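You operate a simulated robot arm through the tools that you are given. There is no shell and no other tool. Be economical: measure what you need, move in short steps, check, and stop when the job is done.

You run a simulated robot arm. Do the job below in one go: nothing can be reset, and whatever is moved stays where it is left.

## Task
Blow the sleeve in the blow box clean at MID, then put it in slot 1 of the tray.
Fine: fan on, 3 presses of the yellow button, fan off before the lid comes off; lid back on; leave the dial at MID.

It is judged by the outcome, as a careful person would: the job done as asked, and still so three seconds after it is handed in. It fails if anything else is knocked over, pushed out of place, dropped, spilled or broken. Lids that push on must go on centred and level and be pressed home; caps that screw on are set level and turned clockwise until they are tight.

## Robot
A 6-joint arm with a two-finger gripper, fixed in place. Base frame: the origin is at the foot of the arm, x ahead of it, y to its left, z up; the work surface is at about z = 760. Lengths are in mm, angles in degrees, forces in N, time in s.
With the tool pointing down near the work surface it reaches from about 300 to 680 mm from the base axis. Its first joint turns from -66.0 to 66.0 degrees. Payload 2.45 kg.
Tool frame: the origin (TCP) lies between the finger pads and is the grasp point; the fingertips stand 30 mm ahead of it; z points along the fingers, y is the line along which they close. Largest opening 106 mm; the body of the gripper starts 79 mm behind the TCP.
Orientation is told as [roll, pitch, yaw] about the base's x, y, z axes, in that order, counted from this pose: with the fingers straight down and closing along the base's y, the tool's x points along the base's -x, its y along +y and its z along -z.

## Interface
- The arm moves only by the tool arm_command. Its argument "motion" is a list of rows, each a list of 3 entries, a list of its own where there are three numbers: the shift along the base's x, y, z in mm, then the turn, a rotation vector about the base's x, y, z in degrees, then the finger opening in mm, from 0 to 106. In form: [[[tx, ty, tz], [wx, wy, wz], claw], ...]. A call has 1 to 12 rows; each row shifts and turns the commanded pose from where the row before left it. A row lasts 0.2 s, in which the tool goes at most 50 mm and 8.6 degrees; a call with a longer step from one row to the next is refused whole, and so is a gripper value outside its range. Where a pose cannot be reached the arm comes as near as it can. A force on the tool above 90 N (or 10 N above the force at the start of the call, whichever is more), or a blocked arm, ends the call early, and 0.2 s more pass. The fingers move at their own pace (about 153 mm/s each) and stop on an object; they squeeze with about 42 N. The grip force told is the motor's: it shows also when the fingers shut on nothing. Time passes only in rows, and 0.2 s behind the last, so rows that do not move let the fingers close. It gives the time, the measured TCP pose, the force on the tool (base axes), the opening and the grip force at its end, in the units of the frame above (readings bear some noise), with the torque about the TCP (base axes, N m) and any sound that the robot's microphone picked up.
- Cameras (640 x 400 px; columns grow to the right, rows downward): "scene" is fixed at [59.1, 422.3, 1407.9]; the picture's right is [-0.84, -0.54, 0.00], its down [-0.31, 0.48, -0.82] and it looks along [0.44, -0.69, -0.58] (base axes); focal length 361 px, centre (320, 200). "wrist" rides on the gripper at [76, -2, -106] in the tool frame; the picture's right is [0.02, 1.00, 0.00], its down [-0.78, 0.02, -0.62] and it looks along [-0.62, 0.01, 0.78] (tool axes); focal length 247 px, centre (320, 200). There is no depth. A picture from a camera that has moved, and an enlarged one, comes with that camera's place and axes in the base frame and with its lens. The place of the scene camera against the robot may be out by one fixed shift of up to 25 mm in any direction.
- grab_frame(camera): a new picture of that camera. The clock stands still meanwhile.
- enlarge(camera, box): a new picture of the part [left, top, right, bottom] of that camera's present view, enlarged. The clock stands still meanwhile.
- job_done(): hands the job in; it is judged then, once.

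Work in short steps. Places have to be worked out from the pictures, the camera data and where the tool is seen: move nearer, look again, correct. Check each grasp and each placing, and mend what went wrong. You have 120 turns and 76 pictures in all, those below and enlarged ones among them. Open the gripper and draw the arm clear of the work before you hand the job in, unless the task says otherwise; then end with one line.

The tools are called after "Emit:" as a command line: name --argument value ..., lists and objects as JSON in quotes. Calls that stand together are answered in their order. arm_command: Moves the arm, as the interface text tells. Its arguments: {"type":"object","properties":{"motion":{"type":"array"}},"required":["motion"]} The other tools are called the same way: grab_frame (camera) takes a picture; enlarge (camera, box) takes an enlarged picture of a part of a camera's view; job_done () hands the job in.

At the start:

```text
t: 0.0
eef_pos: [386.4, 4.7, 1092.3]
tcp_rot: [0.0, 0.0, -0.1]
contact_force: [-0.5, -0.3, -0.5]
ft_torque: [0.03, -0.01, -0.02]
opening: 106.1
gripper_force: 0.1
```

scene: 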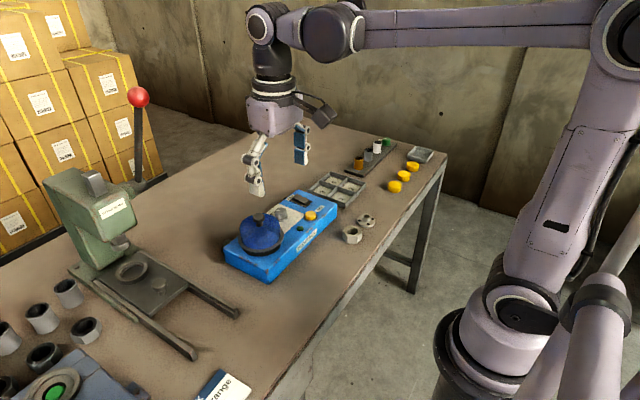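
wrist: 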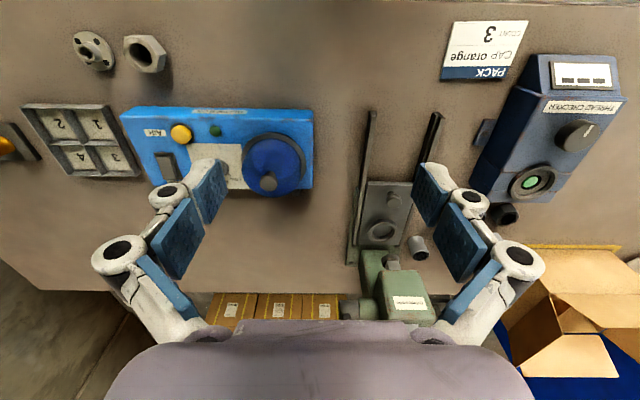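

The blow box is the blue unit with the dark-blue dome lid, with a yellow button, rocker and tray near it. I'll take enlarged views to read its controls.

Emit:
enlarge --camera "wrist" --box '[110, 90, 330, 210]'

Emit:
enlarge --camera "scene" --box '[210, 160, 390, 290]'

```text
2.91 times, centred on (220, 150) of wrist
camera zoom: at [311.0, 3.1, 1198.2], right [-0.02, 1.0, 0.0], down [0.78, 0.02, 0.62], along [0.62, 0.01, -0.78], focal length 718 px, centre (611, 346)
```

zoom: 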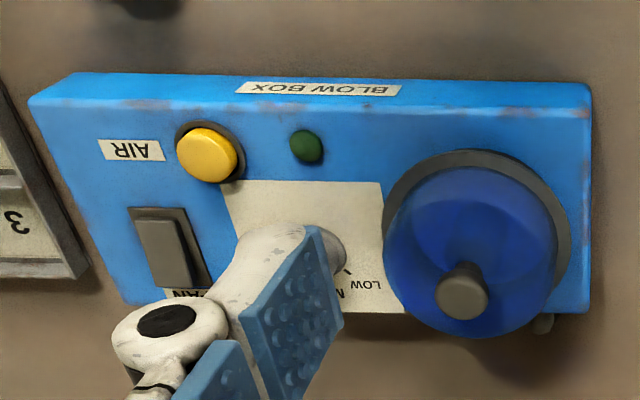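

```text
3.08 times, centred on (300, 225) of scene
camera zoom: at [59.1, 422.3, 1407.9], right [-0.84, -0.54, 0.0], down [-0.31, 0.48, -0.82], along [0.44, -0.69, -0.58], focal length 1112 px, centre (382, 123)
```

zoom: 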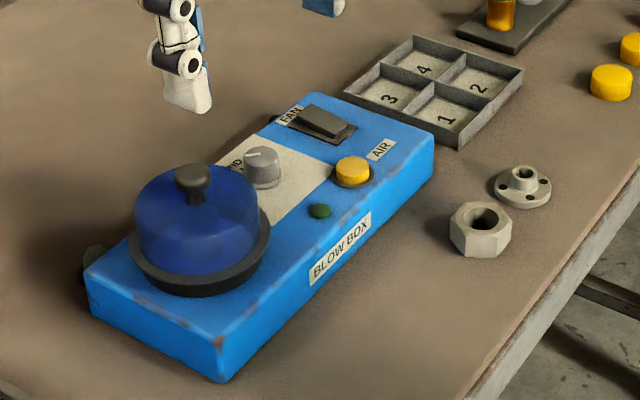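

The box holds a dome with a knob, a dial on the pale plate, the FAN rocker, the yellow AIR button and a lamp. I'll move over in front of it at y≈-130 for a second viewpoint, so I can triangulate.

Emit:
arm_command --motion '[[[-10, -45, -10], [0, 0, 0], 106], [[-10, -45, -10], [0, 0, 0], 106], [[-10, -45, -10], [0, 0, 0], 106], [[0, 0, 0], [0, 0, 0], 106]]'

Emit:
grab_frame --camera "wrist"

Emit:
enlarge --camera "wrist" --box '[200, 60, 460, 222]'

```text
t: 1.0
eef_pos: [357.2, -132.2, 1064.2]
tcp_rot: [0.1, 0.0, 0.0]
contact_force: [0.6, -0.3, -0.3]
ft_torque: [-0.02, 0.01, 0.03]
opening: 106.0
gripper_force: 0.1
```

```text
71 pictures are left
camera wrist: at [280.6, -133.7, 1169.6], right [-0.02, 1.0, 0.0], down [0.78, 0.02, 0.62], along [0.62, 0.01, -0.78], focal length 247 px, centre (320, 200)
```

wrist: 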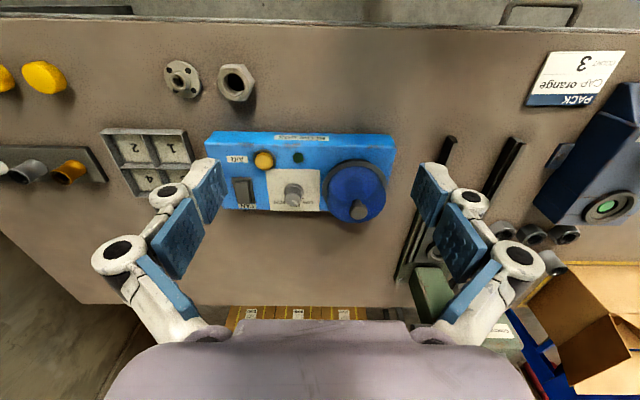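

```text
2.46 times, centred on (330, 141) of wrist
camera zoom: at [280.6, -133.7, 1169.6], right [-0.02, 1.0, 0.0], down [0.78, 0.02, 0.62], along [0.62, 0.01, -0.78], focal length 608 px, centre (295, 345)
```

zoom: 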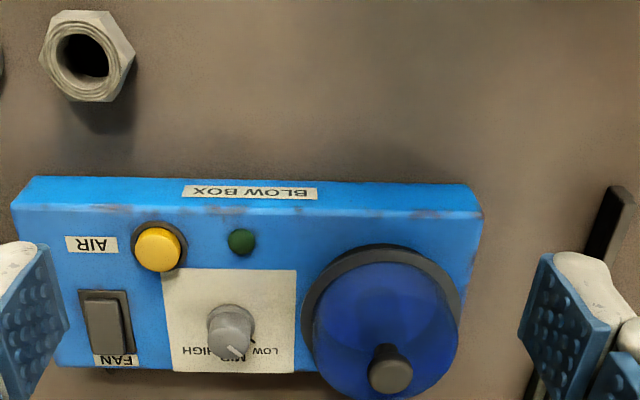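

Triangulated positions: box top z≈806, button (482,-221,818), dial (533,-174,~830), rocker (~549,-266), lid knob (523,-71,887). Now I move over the dial, staying above the dome, to see the details.

Emit:
arm_command --motion '[[[43, -10, -28], [0, 0, 0], 106], [[43, -10, -28], [0, 0, 0], 106], [[43, -10, -28], [0, 0, 0], 106], [[44, -12, -28], [0, 0, 0], 106], [[0, 0, 0], [0, 0, 0], 106]]'

Emit:
grab_frame --camera "wrist"

Emit:
enlarge --camera "wrist" --box '[220, 110, 420, 235]'

```text
refused: row 1 steps farther than a row can; nothing moved
```

```text
69 pictures are left
camera wrist: at [280.6, -133.7, 1169.6], right [-0.02, 1.0, 0.0], down [0.78, 0.02, 0.62], along [0.62, 0.01, -0.78], focal length 247 px, centre (320, 200)
```

wrist: 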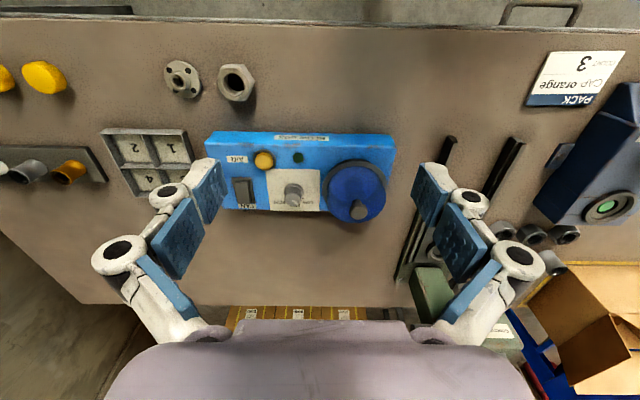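

```text
3.20 times, centred on (320, 172) of wrist
camera zoom: at [280.6, -133.7, 1169.6], right [-0.02, 1.0, 0.0], down [0.78, 0.02, 0.62], along [0.62, 0.01, -0.78], focal length 790 px, centre (320, 288)
```

zoom: 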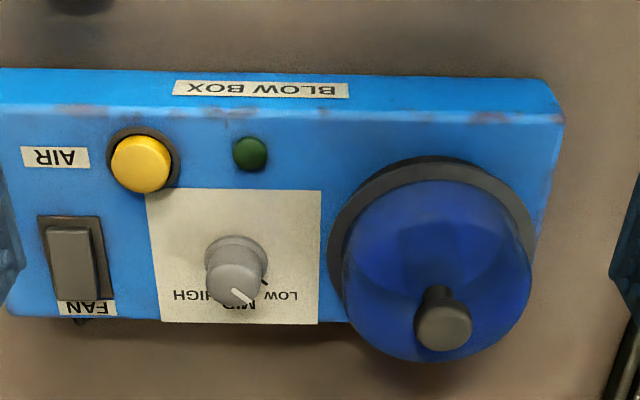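

Step was too long (52 mm); I split it into five rows.

Emit:
arm_command --motion '[[[34, -8, -22], [0, 0, 0], 106], [[34, -8, -22], [0, 0, 0], 106], [[34, -8, -22], [0, 0, 0], 106], [[34, -9, -22], [0, 0, 0], 106], [[34, -9, -22], [0, 0, 0], 106], [[0, 0, 0], [0, 0, 0], 106]]'

Emit:
grab_frame --camera "wrist"

Emit:
enlarge --camera "wrist" --box '[220, 120, 420, 245]'

```text
t: 2.4
eef_pos: [528.3, -175.7, 954.8]
tcp_rot: [0.0, 0.0, 0.0]
contact_force: [0.2, 0.8, 0.3]
ft_torque: [0.01, 0.03, 0.0]
opening: 106.0
gripper_force: 0.1
```

```text
67 pictures are left
camera wrist: at [451.7, -176.4, 1059.4], right [-0.02, 1.0, 0.0], down [0.78, 0.02, 0.62], along [0.62, 0.01, -0.78], focal length 247 px, centre (320, 200)
```

wrist: 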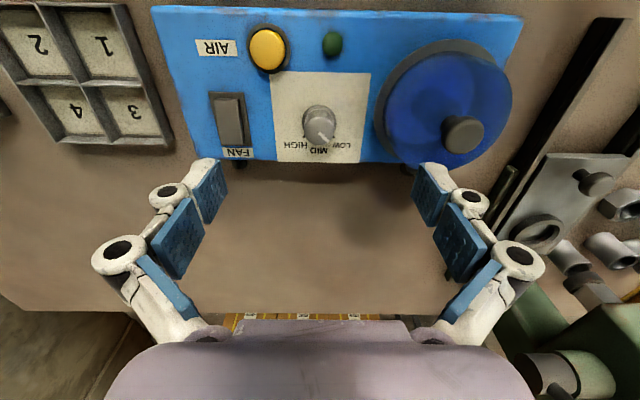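

```text
3.20 times, centred on (320, 182) of wrist
camera zoom: at [451.7, -176.4, 1059.4], right [-0.02, 1.0, 0.0], down [0.78, 0.02, 0.62], along [0.62, 0.01, -0.78], focal length 790 px, centre (320, 256)
```

zoom: 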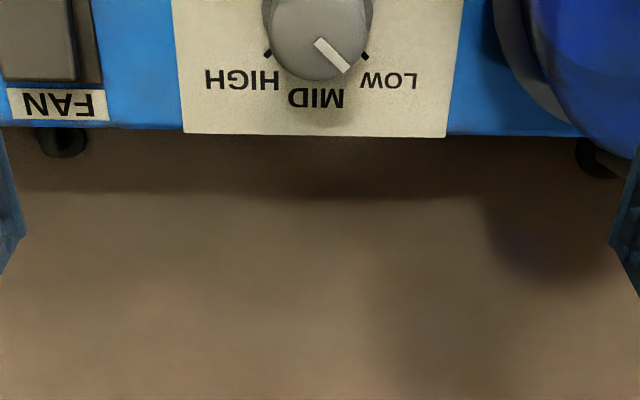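

I need a direct close-up of the dial pointer, so I enlarge the dial and the rocker.

Emit:
enlarge --camera "wrist" --box '[270, 70, 370, 170]'

Emit:
enlarge --camera "wrist" --box '[180, 10, 300, 170]'

```text
4.00 times, centred on (320, 120) of wrist
camera zoom: at [451.7, -176.4, 1059.4], right [-0.02, 1.0, 0.0], down [0.78, 0.02, 0.62], along [0.62, 0.01, -0.78], focal length 988 px, centre (320, 520)
```

zoom: 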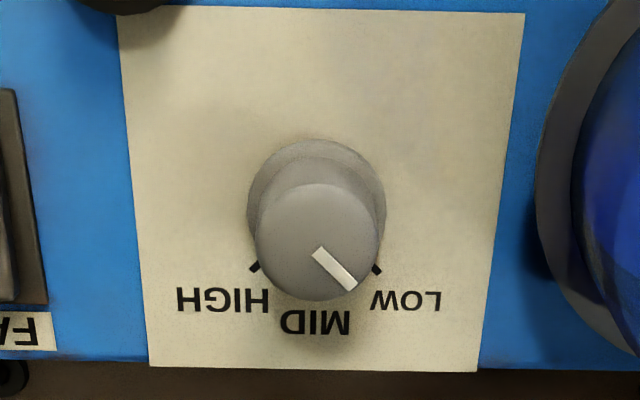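

```text
2.50 times, centred on (240, 90) of wrist
camera zoom: at [451.7, -176.4, 1059.4], right [-0.02, 1.0, 0.0], down [0.78, 0.02, 0.62], along [0.62, 0.01, -0.78], focal length 617 px, centre (520, 475)
```

zoom: 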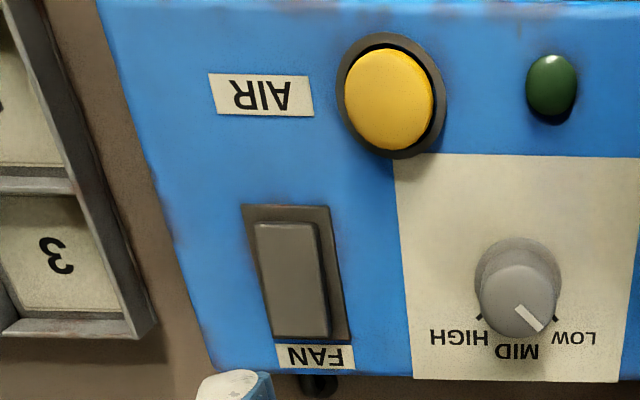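

The pointer sits on the LOW tick, so the dial must turn about -45° (clockwise from above) to MID. I place the dial at (545,-176.5), top z≈831. I'll pre-turn the gripper by -45° above it, with the fingers at 60 mm.

Emit:
arm_command --motion '[[[2.8, -0.1, -10], [0, 0, -7.5], 80], [[2.8, -0.1, -10], [0, 0, -7.5], 60], [[2.8, -0.1, -10], [0, 0, -7.5], 60], [[2.8, -0.1, -10], [0, 0, -7.5], 60], [[2.8, -0.1, -10], [0, 0, -7.5], 60], [[2.8, -0.1, -10], [0, 0, -7.5], 60], [[0, 0, 0], [0, 0, 0], 60]]'

Emit:
grab_frame --camera "wrist"

Emit:
grab_frame --camera "scene"

```text
t: 4.0
eef_pos: [545.1, -173.8, 891.5]
tcp_rot: [-0.1, -0.1, -45.0]
contact_force: [-1.2, 0.6, -0.6]
ft_torque: [-0.05, 0.03, 0.0]
opening: 60.0
gripper_force: 0.1
```

```text
63 pictures are left
camera wrist: at [489.7, -120.8, 997.7], right [0.69, 0.72, 0.0], down [0.56, -0.54, 0.62], along [0.45, -0.43, -0.78], focal length 247 px, centre (320, 200)
```

wrist: 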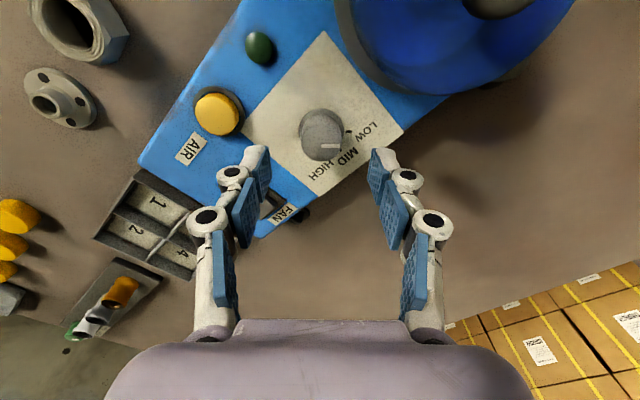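

```text
62 pictures are left
```

scene: 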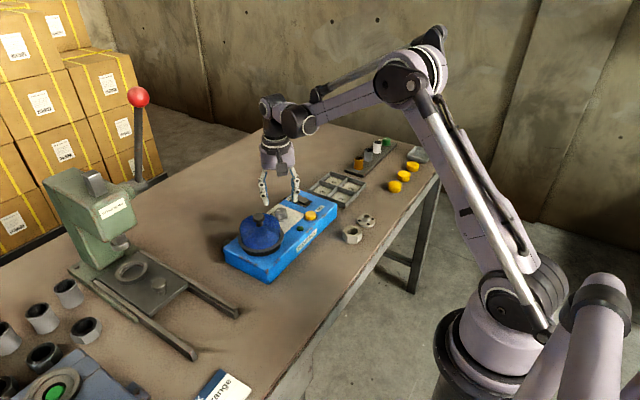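

Ray checks put the dial centre at about (548,-176.5). I shift slightly and lower so the tips come to z≈815 around it.

Emit:
arm_command --motion '[[[1.5, -1.5, -16], [0, 0, 0], 60], [[1, -1, -15], [0, 0, 0], 60], [[0, 0, -15], [0, 0, 0], 60], [[0, 0, 0], [0, 0, 0], 60]]'

Emit:
grab_frame --camera "wrist"

```text
t: 5.0
eef_pos: [546.1, -176.1, 846.9]
tcp_rot: [0.0, 0.0, -45.0]
contact_force: [-0.3, -0.1, 0.2]
ft_torque: [0.04, 0.02, -0.03]
opening: 59.9
gripper_force: 0.0
```

```text
61 pictures are left
camera wrist: at [491.7, -122.5, 951.4], right [0.69, 0.72, 0.0], down [0.56, -0.54, 0.62], along [0.45, -0.43, -0.78], focal length 247 px, centre (320, 200)
```

wrist: 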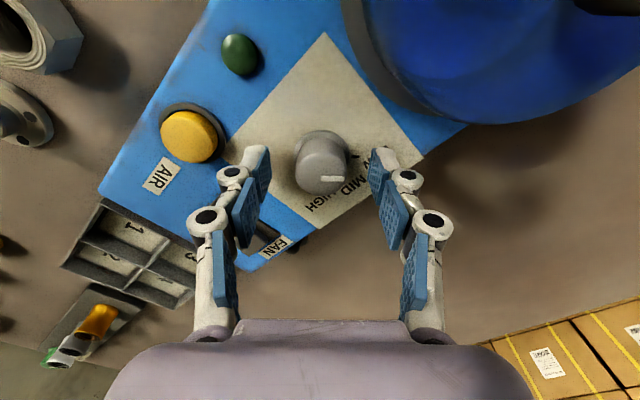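

The dial stands between the fingertips. I close on it and then check the opening.

Emit:
arm_command --motion '[[[0, 0, 0], [0, 0, 0], 20], [[0, 0, 0], [0, 0, 0], 20], [[0, 0, 0], [0, 0, 0], 20]]'

```text
t: 5.8
eef_pos: [546.6, -175.0, 846.2]
tcp_rot: [0.2, -0.2, -44.9]
contact_force: [4.9, 2.2, 3.3]
ft_torque: [0.18, -0.14, -0.01]
opening: 28.8
gripper_force: 45.2
```

It's gripped at 28.8 mm, which fits the dial. I turn -45° about z.

Emit:
arm_command --motion '[[[0, 0, 0], [0, 0, -7.5], 20], [[0, 0, 0], [0, 0, -7.5], 20], [[0, 0, 0], [0, 0, -7.5], 20], [[0, 0, 0], [0, 0, -7.5], 20], [[0, 0, 0], [0, 0, -7.5], 20], [[0, 0, 0], [0, 0, -7.5], 20], [[0, 0, 0], [0, 0, 0], 20]]'

Emit:
grab_frame --camera "wrist"

```text
t: 7.4
eef_pos: [546.9, -175.6, 845.4]
tcp_rot: [0.2, 0.0, -90.1]
contact_force: [15.5, 8.6, -10.9]
ft_torque: [-0.28, -0.36, 0.0]
opening: 29.0
gripper_force: 45.0
```

```text
60 pictures are left
camera wrist: at [545.7, -98.4, 951.8], right [1.0, 0.02, 0.0], down [0.01, -0.78, 0.62], along [0.01, -0.62, -0.78], focal length 247 px, centre (320, 200)
```

wrist: 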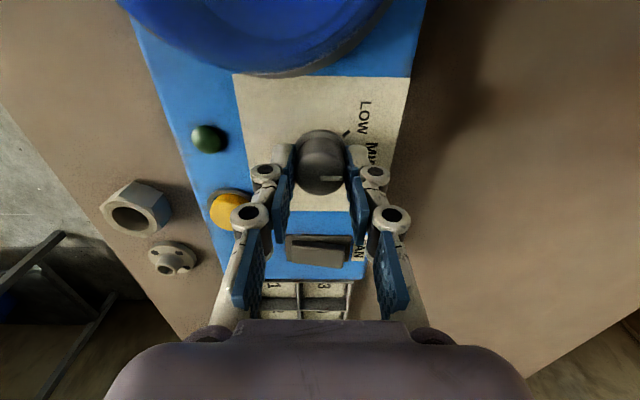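

Gripped forces are modest and the pointer now faces +x. I open, lift and look at the pointer.

Emit:
arm_command --motion '[[[0, 0, 0], [0, 0, 0], 60], [[0, 0, 0], [0, 0, 0], 60], [[0, 0, 15], [0, 0, 0], 60], [[0, 0, 30], [0, 0, 0], 60], [[0, 0, 30], [0, 0, 0], 60], [[0, 0, 0], [0, 0, 0], 60]]'

Emit:
enlarge --camera "wrist" --box '[220, 60, 420, 260]'

```text
t: 8.8
eef_pos: [545.0, -176.3, 921.7]
tcp_rot: [0.0, 0.1, -90.0]
contact_force: [-0.1, -0.4, -0.7]
ft_torque: [-0.01, 0.0, 0.0]
opening: 59.8
gripper_force: 0.0
```

```text
2.00 times, centred on (320, 160) of wrist
camera zoom: at [544.3, -99.8, 1026.7], right [1.0, 0.02, 0.0], down [0.02, -0.78, 0.62], along [0.01, -0.62, -0.78], focal length 494 px, centre (320, 280)
```

zoom: 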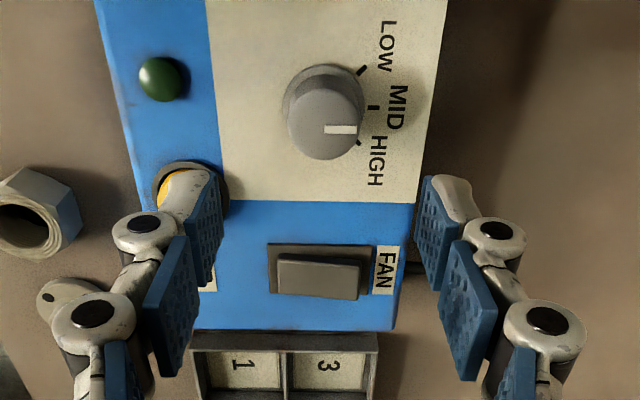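

The pointer direction looks like MID; I check it with a tighter zoom.

Emit:
enlarge --camera "wrist" --box '[295, 80, 375, 150]'

```text
5.71 times, centred on (335, 115) of wrist
camera zoom: at [544.3, -99.8, 1026.7], right [1.0, 0.02, 0.0], down [0.02, -0.78, 0.62], along [0.01, -0.62, -0.78], focal length 1411 px, centre (234, 686)
```

zoom: 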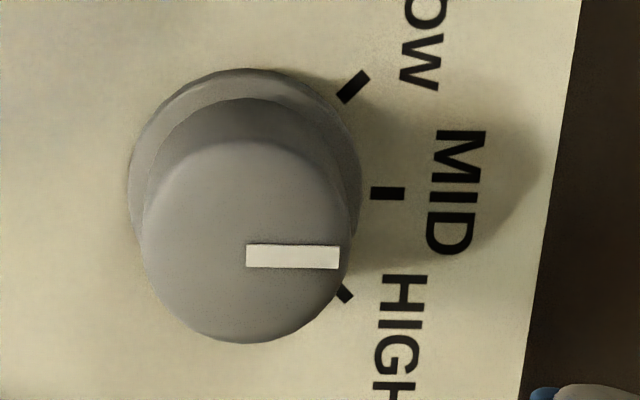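

The dial reads MID. Now I inspect the rocker to see which end stands up.

Emit:
enlarge --camera "wrist" --box '[290, 175, 370, 235]'

Emit:
enlarge --camera "scene" --box '[280, 180, 340, 230]'

```text
6.67 times, centred on (330, 205) of wrist
camera zoom: at [544.3, -99.8, 1026.7], right [1.0, 0.02, 0.0], down [0.02, -0.78, 0.62], along [0.01, -0.62, -0.78], focal length 1646 px, centre (253, 167)
```

zoom: 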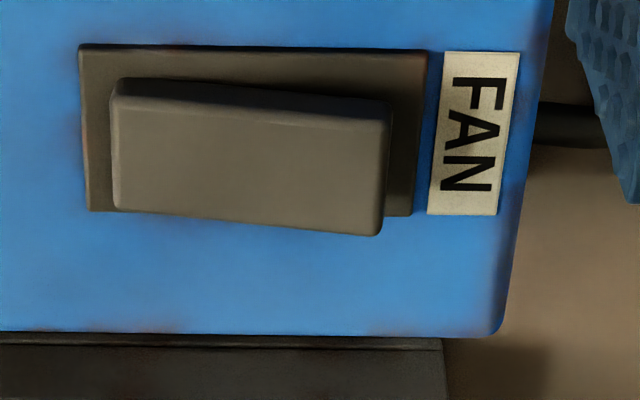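

```text
8.00 times, centred on (310, 205) of scene
camera zoom: at [59.1, 422.3, 1407.9], right [-0.84, -0.54, 0.0], down [-0.31, 0.48, -0.82], along [0.44, -0.69, -0.58], focal length 2891 px, centre (400, 160)
```

zoom: 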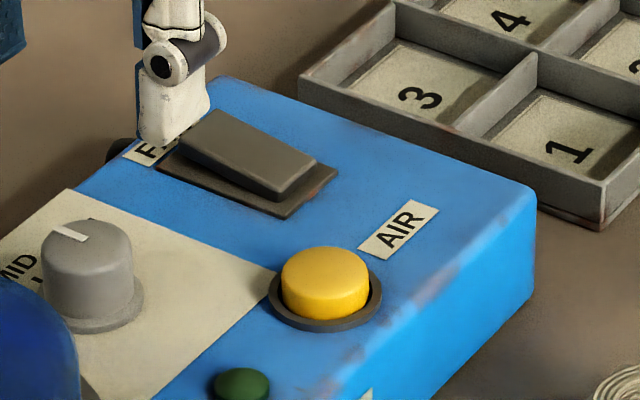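

The FAN-label (+x) end of the rocker stands up, so I press there: about (560,-264), top ≈823. I move above it with the fingers closed.

Emit:
arm_command --motion '[[[5, -30, -5], [0, 0, 0], 0], [[5, -30, -10], [0, 0, 0], 0], [[5, -28, -20], [0, 0, 0], 0], [[0, 0, -16], [0, 0, 0], 0], [[0, 0, 0], [0, 0, 0], 0]]'

Emit:
grab_frame --camera "wrist"

Emit:
enlarge --camera "scene" --box '[260, 160, 350, 230]'

```text
t: 10.0
eef_pos: [561.2, -262.9, 869.8]
tcp_rot: [0.0, 0.0, -90.0]
contact_force: [1.2, 0.0, 0.0]
ft_torque: [0.01, -0.01, -0.03]
opening: 0.0
gripper_force: 28.7
```

```text
55 pictures are left
camera wrist: at [560.1, -186.6, 975.8], right [1.0, 0.02, 0.0], down [0.02, -0.78, 0.62], along [0.01, -0.62, -0.78], focal length 247 px, centre (320, 200)
```

wrist: 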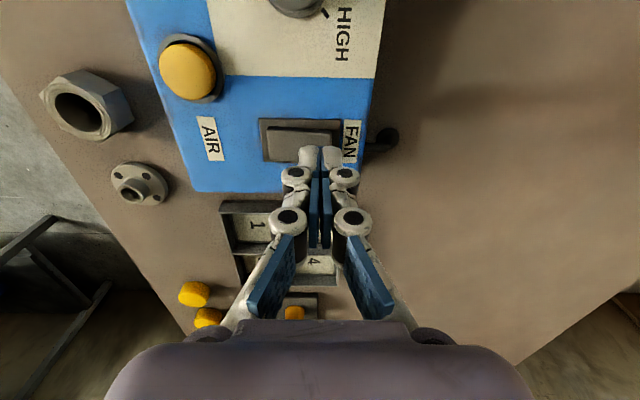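

```text
5.71 times, centred on (305, 195) of scene
camera zoom: at [59.1, 422.2, 1407.9], right [-0.84, -0.54, 0.0], down [-0.31, 0.48, -0.82], along [0.44, -0.69, -0.58], focal length 2065 px, centre (406, 229)
```

zoom: 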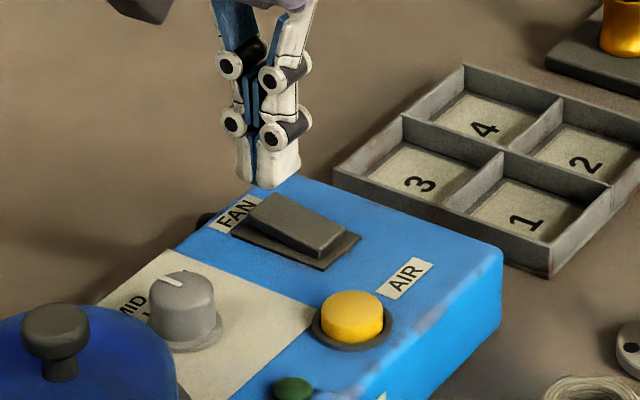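

The tips are over the raised end. I press down in small steps, watching the force.

Emit:
arm_command --motion '[[[0, 0, -12], [0, 0, 0], 0], [[0, 0, -4], [0, 0, 0], 0], [[0, 0, -4], [0, 0, 0], 0], [[0, 0, -3], [0, 0, 0], 0]]'

```text
t: 11.0
eef_pos: [559.8, -263.2, 847.0]
tcp_rot: [-0.1, 0.0, -90.1]
contact_force: [-0.1, 1.9, 2.6]
ft_torque: [0.01, 0.01, -0.04]
opening: 0.4
gripper_force: 29.3
```

Emit:
arm_command --motion '[[[0, 0, -2], [0, 0, 0], 0], [[0, 0, -2], [0, 0, 0], 0], [[0, 0, -2], [0, 0, 0], 0]]'

Emit:
grab_frame --camera "wrist"

```text
t: 11.8
eef_pos: [561.2, -262.8, 847.4]
tcp_rot: [0.0, -0.1, -90.0]
contact_force: [-2.0, 3.1, 79.7]
ft_torque: [0.06, 0.61, -0.05]
opening: 0.0
gripper_force: 29.0
```

```text
53 pictures are left
camera wrist: at [559.4, -186.3, 952.6], right [1.0, 0.02, 0.0], down [0.02, -0.78, 0.62], along [0.01, -0.62, -0.78], focal length 247 px, centre (320, 200)
```

wrist: 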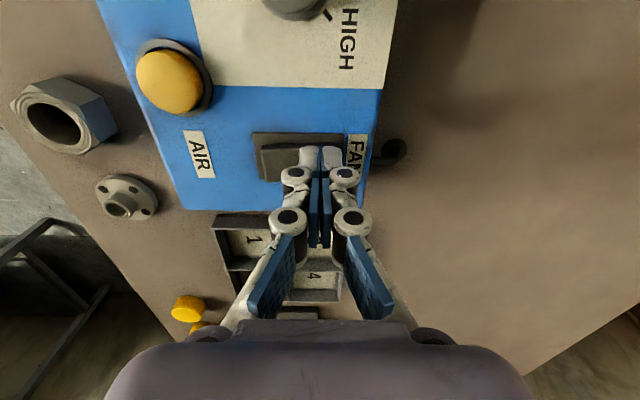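

It stopped at tip z≈817 with 80 N, so it has probably flipped. I lift up and look.

Emit:
arm_command --motion '[[[0, 0, 10], [0, 0, 0], 0], [[0, 0, 30], [0, 0, 0], 0], [[0, 20, 20], [0, 0, 0], 0], [[0, 0, 0], [0, 0, 0], 0]]'

Emit:
enlarge --camera "scene" --box '[230, 170, 350, 260]'

```text
t: 12.8
eef_pos: [561.3, -244.0, 902.3]
tcp_rot: [0.0, -0.1, -90.1]
contact_force: [-0.5, 0.7, 1.0]
ft_torque: [-0.06, 0.0, 0.01]
opening: 0.1
gripper_force: 28.6
```

```text
4.44 times, centred on (290, 215) of scene
camera zoom: at [59.1, 422.3, 1407.9], right [-0.84, -0.54, 0.0], down [-0.31, 0.48, -0.82], along [0.44, -0.69, -0.58], focal length 1606 px, centre (453, 133)
```

zoom: 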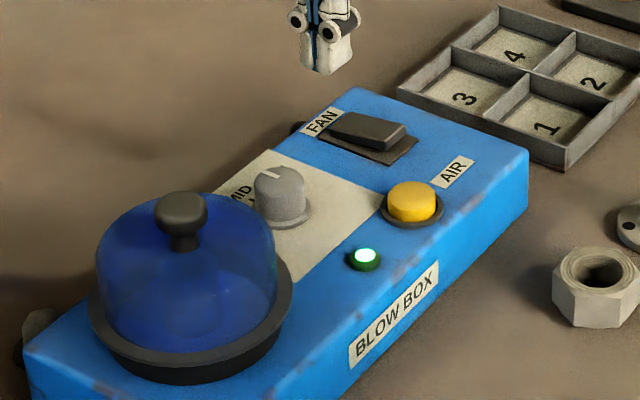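

The lamp is lit and the rocker has flipped, so the fan is on. Now I go above the yellow button at (482,-221).

Emit:
arm_command --motion '[[[-40, 11, 0], [0, 0, 0], 0], [[-39, 12, -10], [0, 0, 0], 0], [[0, 0, -17], [0, 0, 0], 0], [[0, 0, 0], [0, 0, 0], 0]]'

Emit:
grab_frame --camera "wrist"

Emit:
enlarge --camera "scene" --box '[270, 170, 350, 240]'

```text
t: 13.8
eef_pos: [481.6, -222.2, 875.5]
tcp_rot: [0.0, -0.1, -90.1]
contact_force: [0.6, 0.8, 0.2]
ft_torque: [0.03, -0.01, 0.0]
opening: 0.0
gripper_force: 28.5
```

```text
51 pictures are left
camera wrist: at [480.6, -144.3, 980.9], right [1.0, 0.02, 0.0], down [0.02, -0.78, 0.62], along [0.01, -0.62, -0.78], focal length 247 px, centre (320, 200)
```

wrist: 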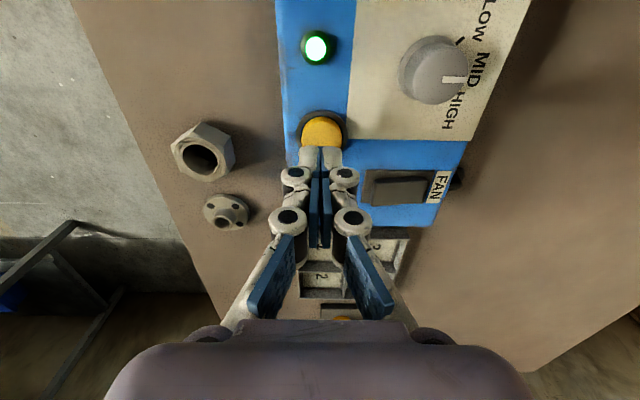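

```text
5.71 times, centred on (310, 205) of scene
camera zoom: at [59.1, 422.3, 1407.9], right [-0.84, -0.54, 0.0], down [-0.31, 0.48, -0.82], along [0.44, -0.69, -0.58], focal length 2065 px, centre (377, 171)
```

zoom: 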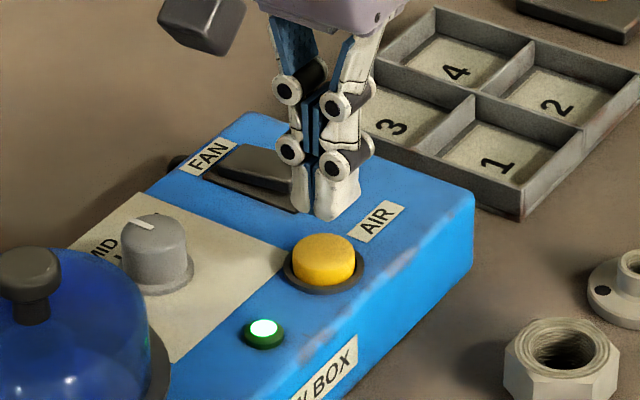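

The tips are above the button, whose centre I put at about (482,-218). I make the first press in steps.

Emit:
arm_command --motion '[[[0, 3, -15], [0, 0, 0], 0], [[0, 0, -8], [0, 0, 0], 0], [[0, 0, -3], [0, 0, 0], 0], [[0, 0, -3], [0, 0, 0], 0]]'

```text
t: 14.8
eef_pos: [482.3, -217.5, 844.3]
tcp_rot: [0.1, -0.1, -90.0]
contact_force: [0.5, -1.3, 1.9]
ft_torque: [-0.04, -0.01, 0.0]
opening: 5.8
gripper_force: 28.5
heard: click
```

A click was heard, but the opening reads 5.8. I look before going on.

Emit:
enlarge --camera "wrist" --box '[260, 60, 400, 220]'

Emit:
enlarge --camera "scene" --box '[270, 170, 350, 240]'

```text
2.50 times, centred on (330, 140) of wrist
camera zoom: at [481.1, -141.2, 950.9], right [1.0, 0.02, 0.0], down [0.02, -0.78, 0.62], along [0.01, -0.62, -0.78], focal length 617 px, centre (295, 350)
```

zoom: 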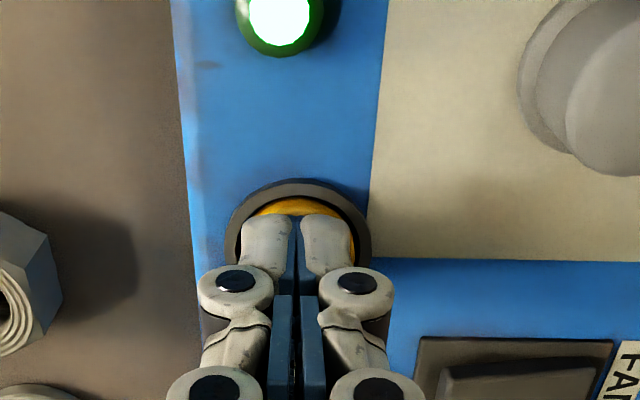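

```text
5.71 times, centred on (310, 205) of scene
camera zoom: at [59.1, 422.3, 1407.9], right [-0.84, -0.54, 0.0], down [-0.31, 0.48, -0.82], along [0.44, -0.69, -0.58], focal length 2065 px, centre (377, 171)
```

zoom: 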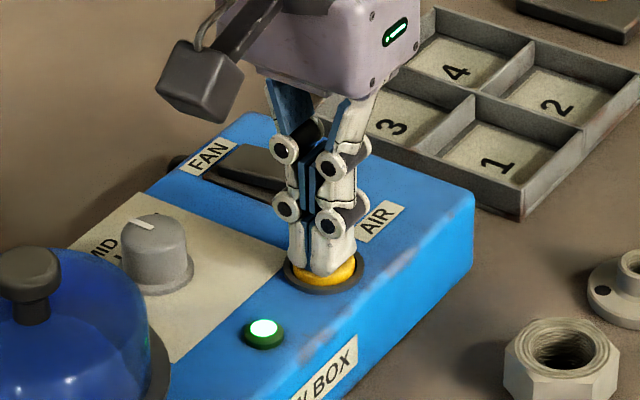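

It is well centred and the button is down. I release by 10 mm.

Emit:
arm_command --motion '[[[0, 0, 5], [0, 0, 0], 0], [[0, 0, 7], [0, 0, 0], 0], [[0, 0, 0], [0, 0, 0], 0], [[0, 0, 0], [0, 0, 0], 0]]'

```text
t: 15.8
eef_pos: [481.6, -218.1, 858.5]
tcp_rot: [0.0, 0.1, -90.0]
contact_force: [0.9, -0.6, -0.7]
ft_torque: [-0.04, 0.04, -0.01]
opening: 0.1
gripper_force: 28.4
```

Released. Second press by the same stroke.

Emit:
arm_command --motion '[[[0, 0, -7], [0, 0, 0], 0], [[0, 0, -3], [0, 0, 0], 0], [[0, 0, -3], [0, 0, 0], 0], [[0, 0, 0], [0, 0, 0], 0]]'

```text
t: 16.8
eef_pos: [483.5, -217.5, 844.8]
tcp_rot: [0.0, 0.0, -90.0]
contact_force: [-0.4, -0.1, 4.9]
ft_torque: [-0.01, 0.02, 0.0]
opening: 5.9
gripper_force: 28.7
heard: click
```

Second click. I release fully.

Emit:
arm_command --motion '[[[0, 0, 6], [0, 0, 0], 0], [[0, 0, 7], [0, 0, 0], 0], [[0, 0, 0], [0, 0, 0], 0], [[0, 0, 0], [0, 0, 0], 0]]'

```text
t: 17.8
eef_pos: [481.5, -217.6, 855.9]
tcp_rot: [0.0, 0.0, -90.0]
contact_force: [-0.1, 0.2, 0.0]
ft_torque: [0.02, -0.01, -0.01]
opening: 0.0
gripper_force: 28.5
```

Third press.

Emit:
arm_command --motion '[[[0, 0, -7], [0, 0, 0], 0], [[0, 0, -3], [0, 0, 0], 0], [[0, 0, -3], [0, 0, 0], 0], [[0, 0, 0], [0, 0, 0], 0]]'

```text
t: 18.8
eef_pos: [482.5, -217.9, 843.7]
tcp_rot: [0.1, 0.0, -90.0]
contact_force: [2.3, -0.3, 7.3]
ft_torque: [-0.02, -0.03, 0.05]
opening: 5.9
gripper_force: 28.0
heard: click
```

Three clicks in all. I lift and move above the raised -x end of the rocker, at about (533,-264).

Emit:
arm_command --motion '[[[0, 0, 15], [0, 0, 0], 0], [[0, 0, 25], [0, 0, 0], 0], [[25, -23, 0], [0, 0, 0], 0], [[25, -23, 0], [0, 0, 0], 0], [[0, 0, -18], [0, 0, 0], 0], [[0, 0, 0], [0, 0, 0], 0]]'

Emit:
grab_frame --camera "wrist"

```text
t: 20.2
eef_pos: [532.7, -263.8, 867.5]
tcp_rot: [0.0, 0.0, -90.0]
contact_force: [-0.1, -0.6, -0.4]
ft_torque: [0.0, 0.01, 0.01]
opening: 0.0
gripper_force: 28.6
```

```text
47 pictures are left
camera wrist: at [531.2, -187.3, 972.7], right [1.0, 0.02, 0.0], down [0.02, -0.78, 0.62], along [0.01, -0.62, -0.78], focal length 247 px, centre (320, 200)
```

wrist: 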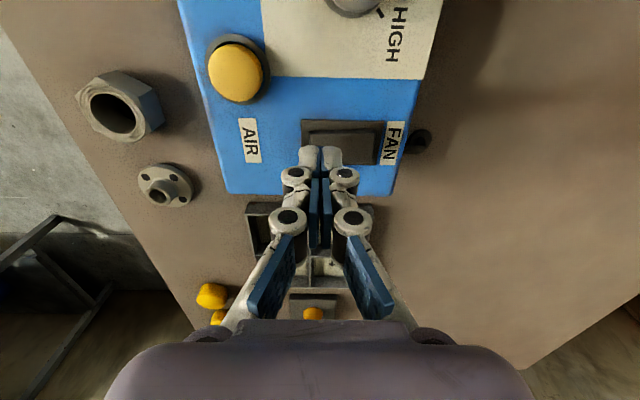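

The tips are over the raised -x end. I press down as before.

Emit:
arm_command --motion '[[[0, 0, -11], [0, 0, 0], 0], [[0, 0, -4], [0, 0, 0], 0], [[0, 0, -4], [0, 0, 0], 0], [[0, 0, -3], [0, 0, 0], 0], [[0, 0, -2], [0, 0, 0], 0]]'

Emit:
enlarge --camera "scene" --box '[230, 170, 350, 260]'

```text
t: 21.4
eef_pos: [532.8, -263.7, 846.9]
tcp_rot: [0.1, 0.0, -90.1]
contact_force: [-3.4, -3.0, 78.0]
ft_torque: [-0.04, -0.51, -0.06]
opening: 0.0
gripper_force: 28.9
```

```text
4.44 times, centred on (290, 215) of scene
camera zoom: at [57.7, 422.8, 1407.7], right [-0.84, -0.54, 0.0], down [-0.31, 0.48, -0.82], along [0.44, -0.69, -0.58], focal length 1606 px, centre (453, 133)
```

zoom: 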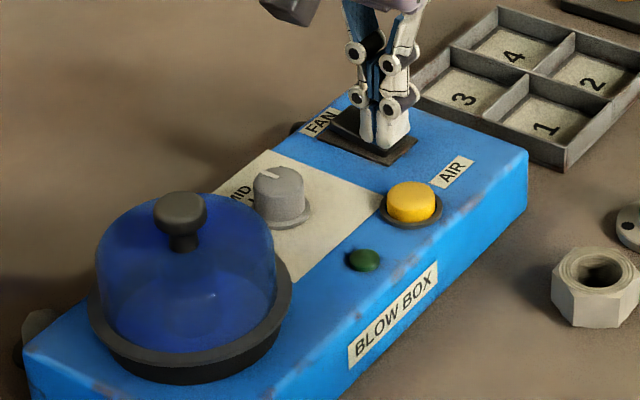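

The lamp is dark and the rocker is back, so the fan is off. I rise and move over the lid knob, first at a safe height.

Emit:
arm_command --motion '[[[0, 0, 10], [0, 0, 0], 0], [[0, 0, 40], [0, 0, 0], 0], [[0, 0, 45], [0, 0, 0], 40], [[0, 40, 25], [0, 0, 0], 60], [[0, 48, 0], [0, 0, 0], 60], [[-5, 48, 0], [0, 0, 0], 60], [[-5, 48, 0], [0, 0, 0], 60], [[0, 8, 0], [0, 0, 0], 60], [[0, 0, 0], [0, 0, 0], 60]]'

Emit:
grab_frame --camera "wrist"

Emit:
enlarge --camera "scene" --box '[210, 150, 330, 290]'

```text
t: 23.4
eef_pos: [522.1, -70.4, 961.6]
tcp_rot: [0.0, 0.0, -90.0]
contact_force: [-0.4, 0.1, 0.5]
ft_torque: [-0.02, 0.0, -0.04]
opening: 60.0
gripper_force: 0.0
```

```text
45 pictures are left
camera wrist: at [521.6, 5.2, 1067.2], right [1.0, 0.02, 0.0], down [0.02, -0.78, 0.62], along [0.01, -0.62, -0.78], focal length 247 px, centre (320, 200)
```

wrist: 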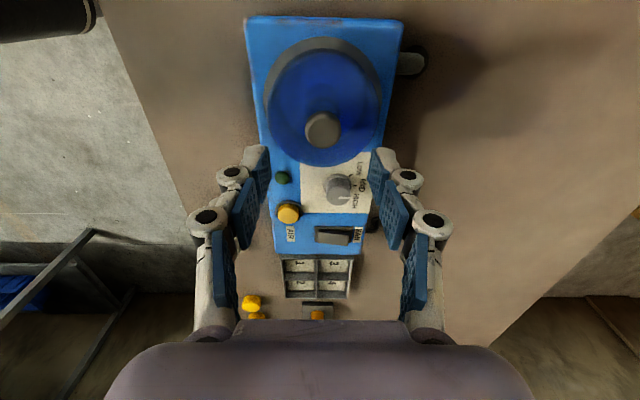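

```text
2.86 times, centred on (270, 220) of scene
camera zoom: at [59.1, 422.3, 1407.9], right [-0.84, -0.54, 0.0], down [-0.31, 0.48, -0.82], along [0.44, -0.69, -0.58], focal length 1033 px, centre (463, 143)
```

zoom: 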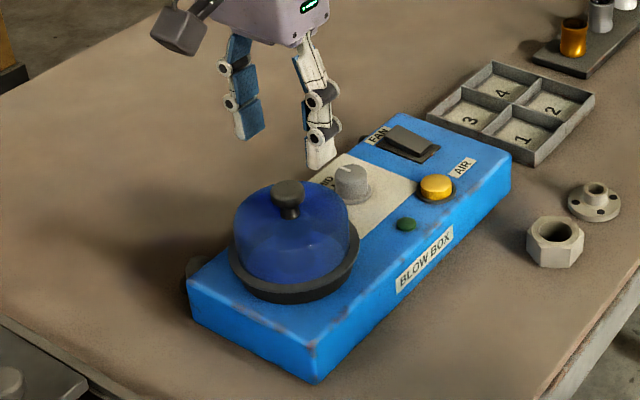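

The knob is at (524,-70.5), right below the TCP. I descend so the tips reach z≈870, beside the knob's disc.

Emit:
arm_command --motion '[[[1.5, 0, -25], [0, 0, 0], 60], [[0, 0, -20], [0, 0, 0], 60], [[0, 0, -12], [0, 0, 0], 60], [[0, 0, -4], [0, 0, 0], 60], [[0, 0, 0], [0, 0, 0], 60]]'

Emit:
enlarge --camera "wrist" --box '[220, 60, 420, 260]'

Emit:
enlarge --camera "scene" --box '[220, 170, 310, 270]'

```text
t: 24.6
eef_pos: [524.0, -70.7, 900.8]
tcp_rot: [0.0, -0.1, -90.0]
contact_force: [0.6, 0.3, -0.6]
ft_torque: [0.04, 0.0, 0.01]
opening: 60.0
gripper_force: 0.0
```

```text
2.00 times, centred on (320, 160) of wrist
camera zoom: at [522.6, 5.1, 1007.2], right [1.0, 0.02, 0.0], down [0.02, -0.78, 0.62], along [0.01, -0.62, -0.78], focal length 494 px, centre (320, 280)
```

zoom: 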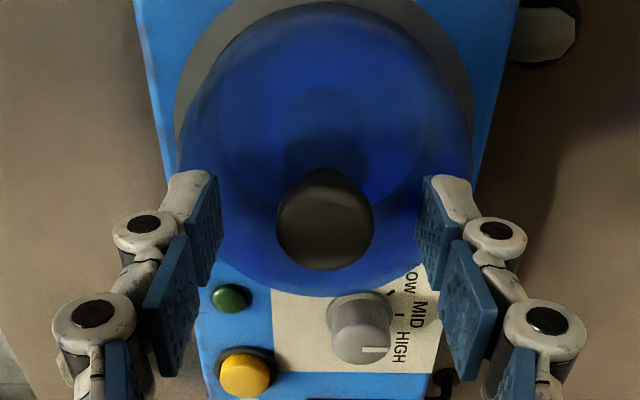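

```text
4.00 times, centred on (265, 220) of scene
camera zoom: at [59.1, 422.3, 1407.9], right [-0.84, -0.54, 0.0], down [-0.31, 0.48, -0.82], along [0.44, -0.69, -0.58], focal length 1446 px, centre (540, 120)
```

zoom: 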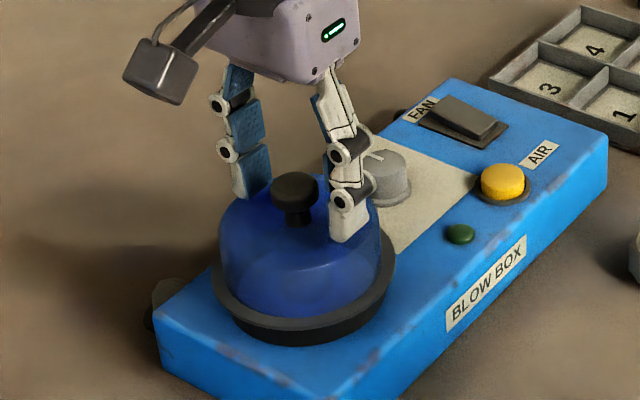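

Knob is centred between the fingers. Close on it.

Emit:
arm_command --motion '[[[0, 0, 0], [0, 0, 0], 15], [[0, 0, 0], [0, 0, 0], 15], [[0, 0, 0], [0, 0, 0], 15]]'

```text
t: 25.4
eef_pos: [523.5, -71.2, 902.5]
tcp_rot: [0.1, 0.0, -90.0]
contact_force: [2.5, -0.1, 5.7]
ft_torque: [0.0, -0.06, 0.01]
opening: 25.6
gripper_force: 42.1
heard: snap
```

A "snap" was heard on closing. I look at the lid before lifting.

Emit:
enlarge --camera "scene" --box '[220, 170, 310, 270]'

Emit:
enlarge --camera "wrist" --box '[220, 60, 420, 260]'

```text
4.00 times, centred on (265, 220) of scene
camera zoom: at [59.1, 422.3, 1407.9], right [-0.84, -0.54, 0.0], down [-0.31, 0.48, -0.82], along [0.44, -0.69, -0.58], focal length 1446 px, centre (540, 120)
```

zoom: 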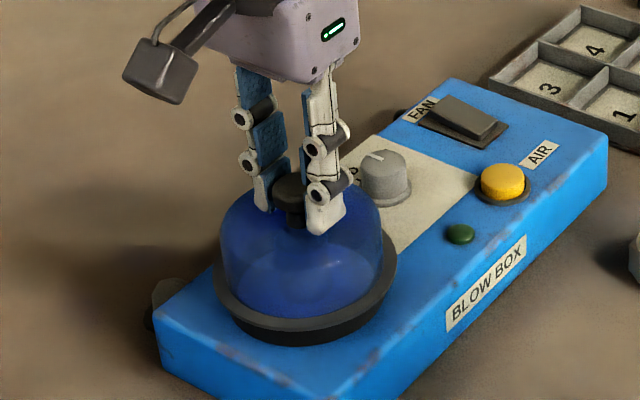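

```text
2.00 times, centred on (320, 160) of wrist
camera zoom: at [522.6, 5.1, 1007.5], right [1.0, 0.02, 0.0], down [0.02, -0.78, 0.62], along [0.01, -0.62, -0.78], focal length 494 px, centre (320, 280)
```

zoom: 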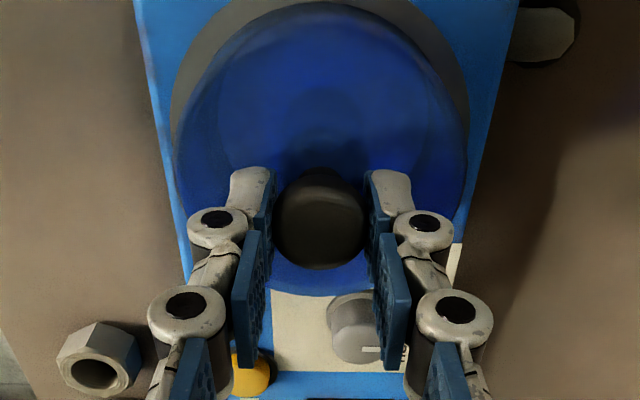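

Lid seems only to have unseated; the grip is sound. I lift slowly straight up.

Emit:
arm_command --motion '[[[0, 0, 5], [0, 0, 0], 15], [[0, 0, 5], [0, 0, 0], 15], [[0, 0, 10], [0, 0, 0], 15], [[0, 0, 20], [0, 0, 0], 15], [[0, 0, 30], [0, 0, 0], 15], [[0, 0, 30], [0, 0, 0], 15], [[0, 0, 0], [0, 0, 0], 15]]'

Emit:
grab_frame --camera "scene"

Emit:
grab_frame --camera "wrist"

```text
t: 27.0
eef_pos: [524.9, -72.5, 1002.4]
tcp_rot: [-0.1, -0.1, -90.0]
contact_force: [0.5, 0.7, -2.2]
ft_torque: [-0.02, -0.02, 0.0]
opening: 26.0
gripper_force: 42.4
```

```text
39 pictures are left
```

scene: 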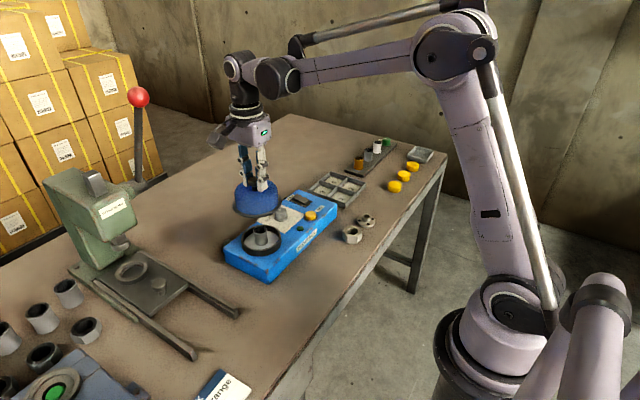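

```text
38 pictures are left
camera wrist: at [523.1, 4.3, 1107.2], right [1.0, 0.02, 0.0], down [0.02, -0.78, 0.62], along [0.01, -0.62, -0.78], focal length 247 px, centre (320, 200)
```

wrist: 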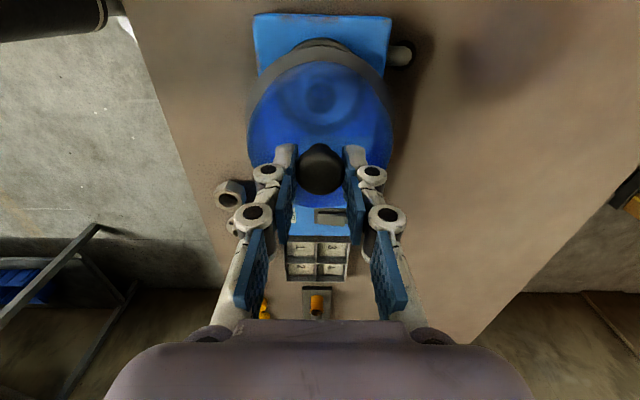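

Lid's off. I enlarge the lid and the box to see the lid's rim and the sleeve.

Emit:
enlarge --camera "scene" --box '[215, 140, 325, 290]'

```text
2.67 times, centred on (270, 215) of scene
camera zoom: at [59.1, 422.3, 1407.9], right [-0.84, -0.54, 0.0], down [-0.31, 0.48, -0.82], along [0.44, -0.69, -0.58], focal length 964 px, centre (453, 160)
```

zoom: 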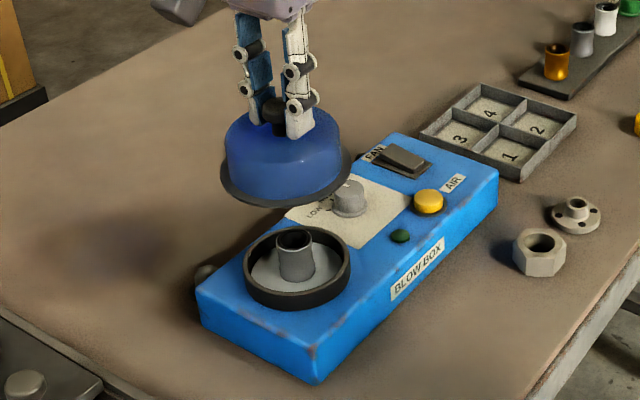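

The lid has a rim flange, and the sleeve stands upright in the middle of the cup. I carry the lid to the free table spot in front of the box, about (385,-72), then lower it.

Emit:
arm_command --motion '[[[-45, 0, 0], [0, 0, 0], 15], [[-47, 0, 0], [0, 0, 0], 15], [[-47, 0, 0], [0, 0, 0], 15], [[0, 0, -35], [0, 0, 0], 15], [[0, 0, -40], [0, 0, 0], 15], [[0, 0, -40], [0, 0, 0], 15], [[0, 0, -20], [0, 0, 0], 15], [[0, 0, 0], [0, 0, 0], 15]]'

Emit:
grab_frame --camera "scene"

```text
t: 28.8
eef_pos: [384.7, -70.9, 867.6]
tcp_rot: [0.0, 0.0, -90.0]
contact_force: [0.5, -0.1, -1.0]
ft_torque: [-0.01, 0.0, 0.0]
opening: 25.8
gripper_force: 41.6
```

```text
36 pictures are left
```

scene: 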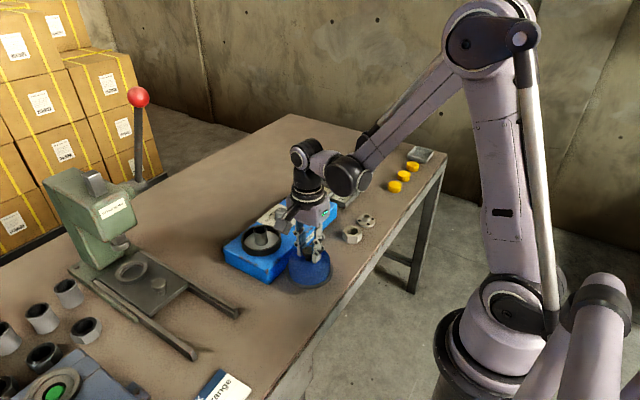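

The spot is clear of the box and of the table edge. I lower in small steps until contact.

Emit:
arm_command --motion '[[[0, 0, -8], [0, 0, 0], 15], [[0, 0, -5], [0, 0, 0], 15], [[0, 0, -3], [0, 0, 0], 15], [[0, 0, -3], [0, 0, 0], 15], [[0, 0, -2], [0, 0, 0], 15], [[0, 0, -2], [0, 0, 0], 15]]'

```text
t: 30.2
eef_pos: [382.9, -71.6, 842.7]
tcp_rot: [0.0, 0.0, -90.0]
contact_force: [-0.2, -0.6, -0.5]
ft_torque: [-0.02, 0.0, 0.04]
opening: 26.0
gripper_force: 42.6
```

Emit:
arm_command --motion '[[[0, 0, -2], [0, 0, 0], 15], [[0, 0, -2], [0, 0, 0], 15], [[0, 0, -2], [0, 0, 0], 15]]'

Emit:
enlarge --camera "scene" --box '[270, 210, 360, 310]'

```text
t: 31.0
eef_pos: [383.1, -70.8, 837.1]
tcp_rot: [0.1, 0.0, -90.0]
contact_force: [0.3, -0.5, -1.6]
ft_torque: [0.02, 0.0, 0.03]
opening: 26.0
gripper_force: 42.2
```

```text
4.00 times, centred on (315, 260) of scene
camera zoom: at [59.1, 422.3, 1407.9], right [-0.84, -0.54, 0.0], down [-0.31, 0.48, -0.82], along [0.44, -0.69, -0.58], focal length 1446 px, centre (340, -40)
```

zoom: 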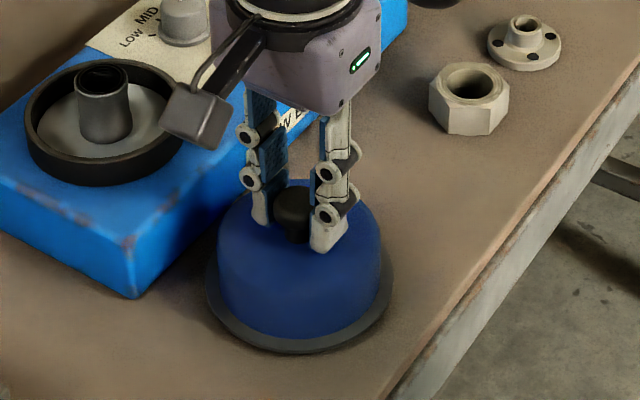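

Nearly down; I continue in 1.5 mm steps.

Emit:
arm_command --motion '[[[0, 0, -1.5], [0, 0, 0], 15], [[0, 0, -1.5], [0, 0, 0], 15], [[0, 0, -1.5], [0, 0, 0], 15]]'

```text
t: 31.8
eef_pos: [384.8, -71.2, 832.0]
tcp_rot: [0.0, -0.1, -89.9]
contact_force: [-0.5, -0.5, -0.7]
ft_torque: [0.0, 0.01, 0.03]
opening: 25.9
gripper_force: 41.8
```

Emit:
arm_command --motion '[[[0, 0, -2], [0, 0, 0], 15], [[0, 0, -2], [0, 0, 0], 15], [[0, 0, -1.5], [0, 0, 0], 15]]'

```text
t: 32.6
eef_pos: [385.0, -72.0, 828.1]
tcp_rot: [0.1, -0.1, -90.0]
contact_force: [-1.0, -0.9, 54.4]
ft_torque: [0.07, 0.02, 0.0]
opening: 25.8
gripper_force: 42.1
```

Lid's on the table, with TCP ≈829 at contact. I ease off 1.5 mm, open and rise straight up.

Emit:
arm_command --motion '[[[0, 0, 2], [0, 0, 0], 15], [[0, 0, 0], [0, 0, 0], 60], [[0, 0, 0], [0, 0, 0], 60], [[0, 0, 20], [0, 0, 0], 60], [[0, 0, 45], [0, 0, 0], 60], [[0, 0, 45], [0, 0, 0], 60], [[0, 0, 30], [0, 0, 0], 60], [[0, 0, 0], [0, 0, 0], 60]]'

Emit:
grab_frame --camera "wrist"

```text
t: 34.4
eef_pos: [385.4, -72.9, 969.2]
tcp_rot: [0.1, -0.1, -89.9]
contact_force: [0.2, 0.2, -0.3]
ft_torque: [0.02, -0.03, 0.02]
opening: 60.0
gripper_force: 0.0
```

```text
34 pictures are left
camera wrist: at [384.6, 4.0, 1075.5], right [1.0, 0.02, 0.0], down [0.02, -0.78, 0.62], along [0.01, -0.62, -0.78], focal length 247 px, centre (320, 200)
```

wrist: 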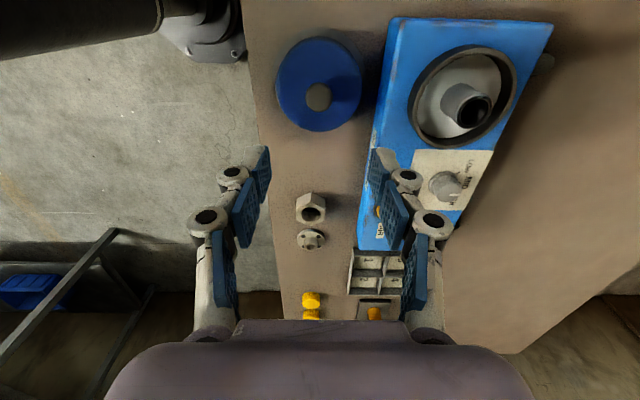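

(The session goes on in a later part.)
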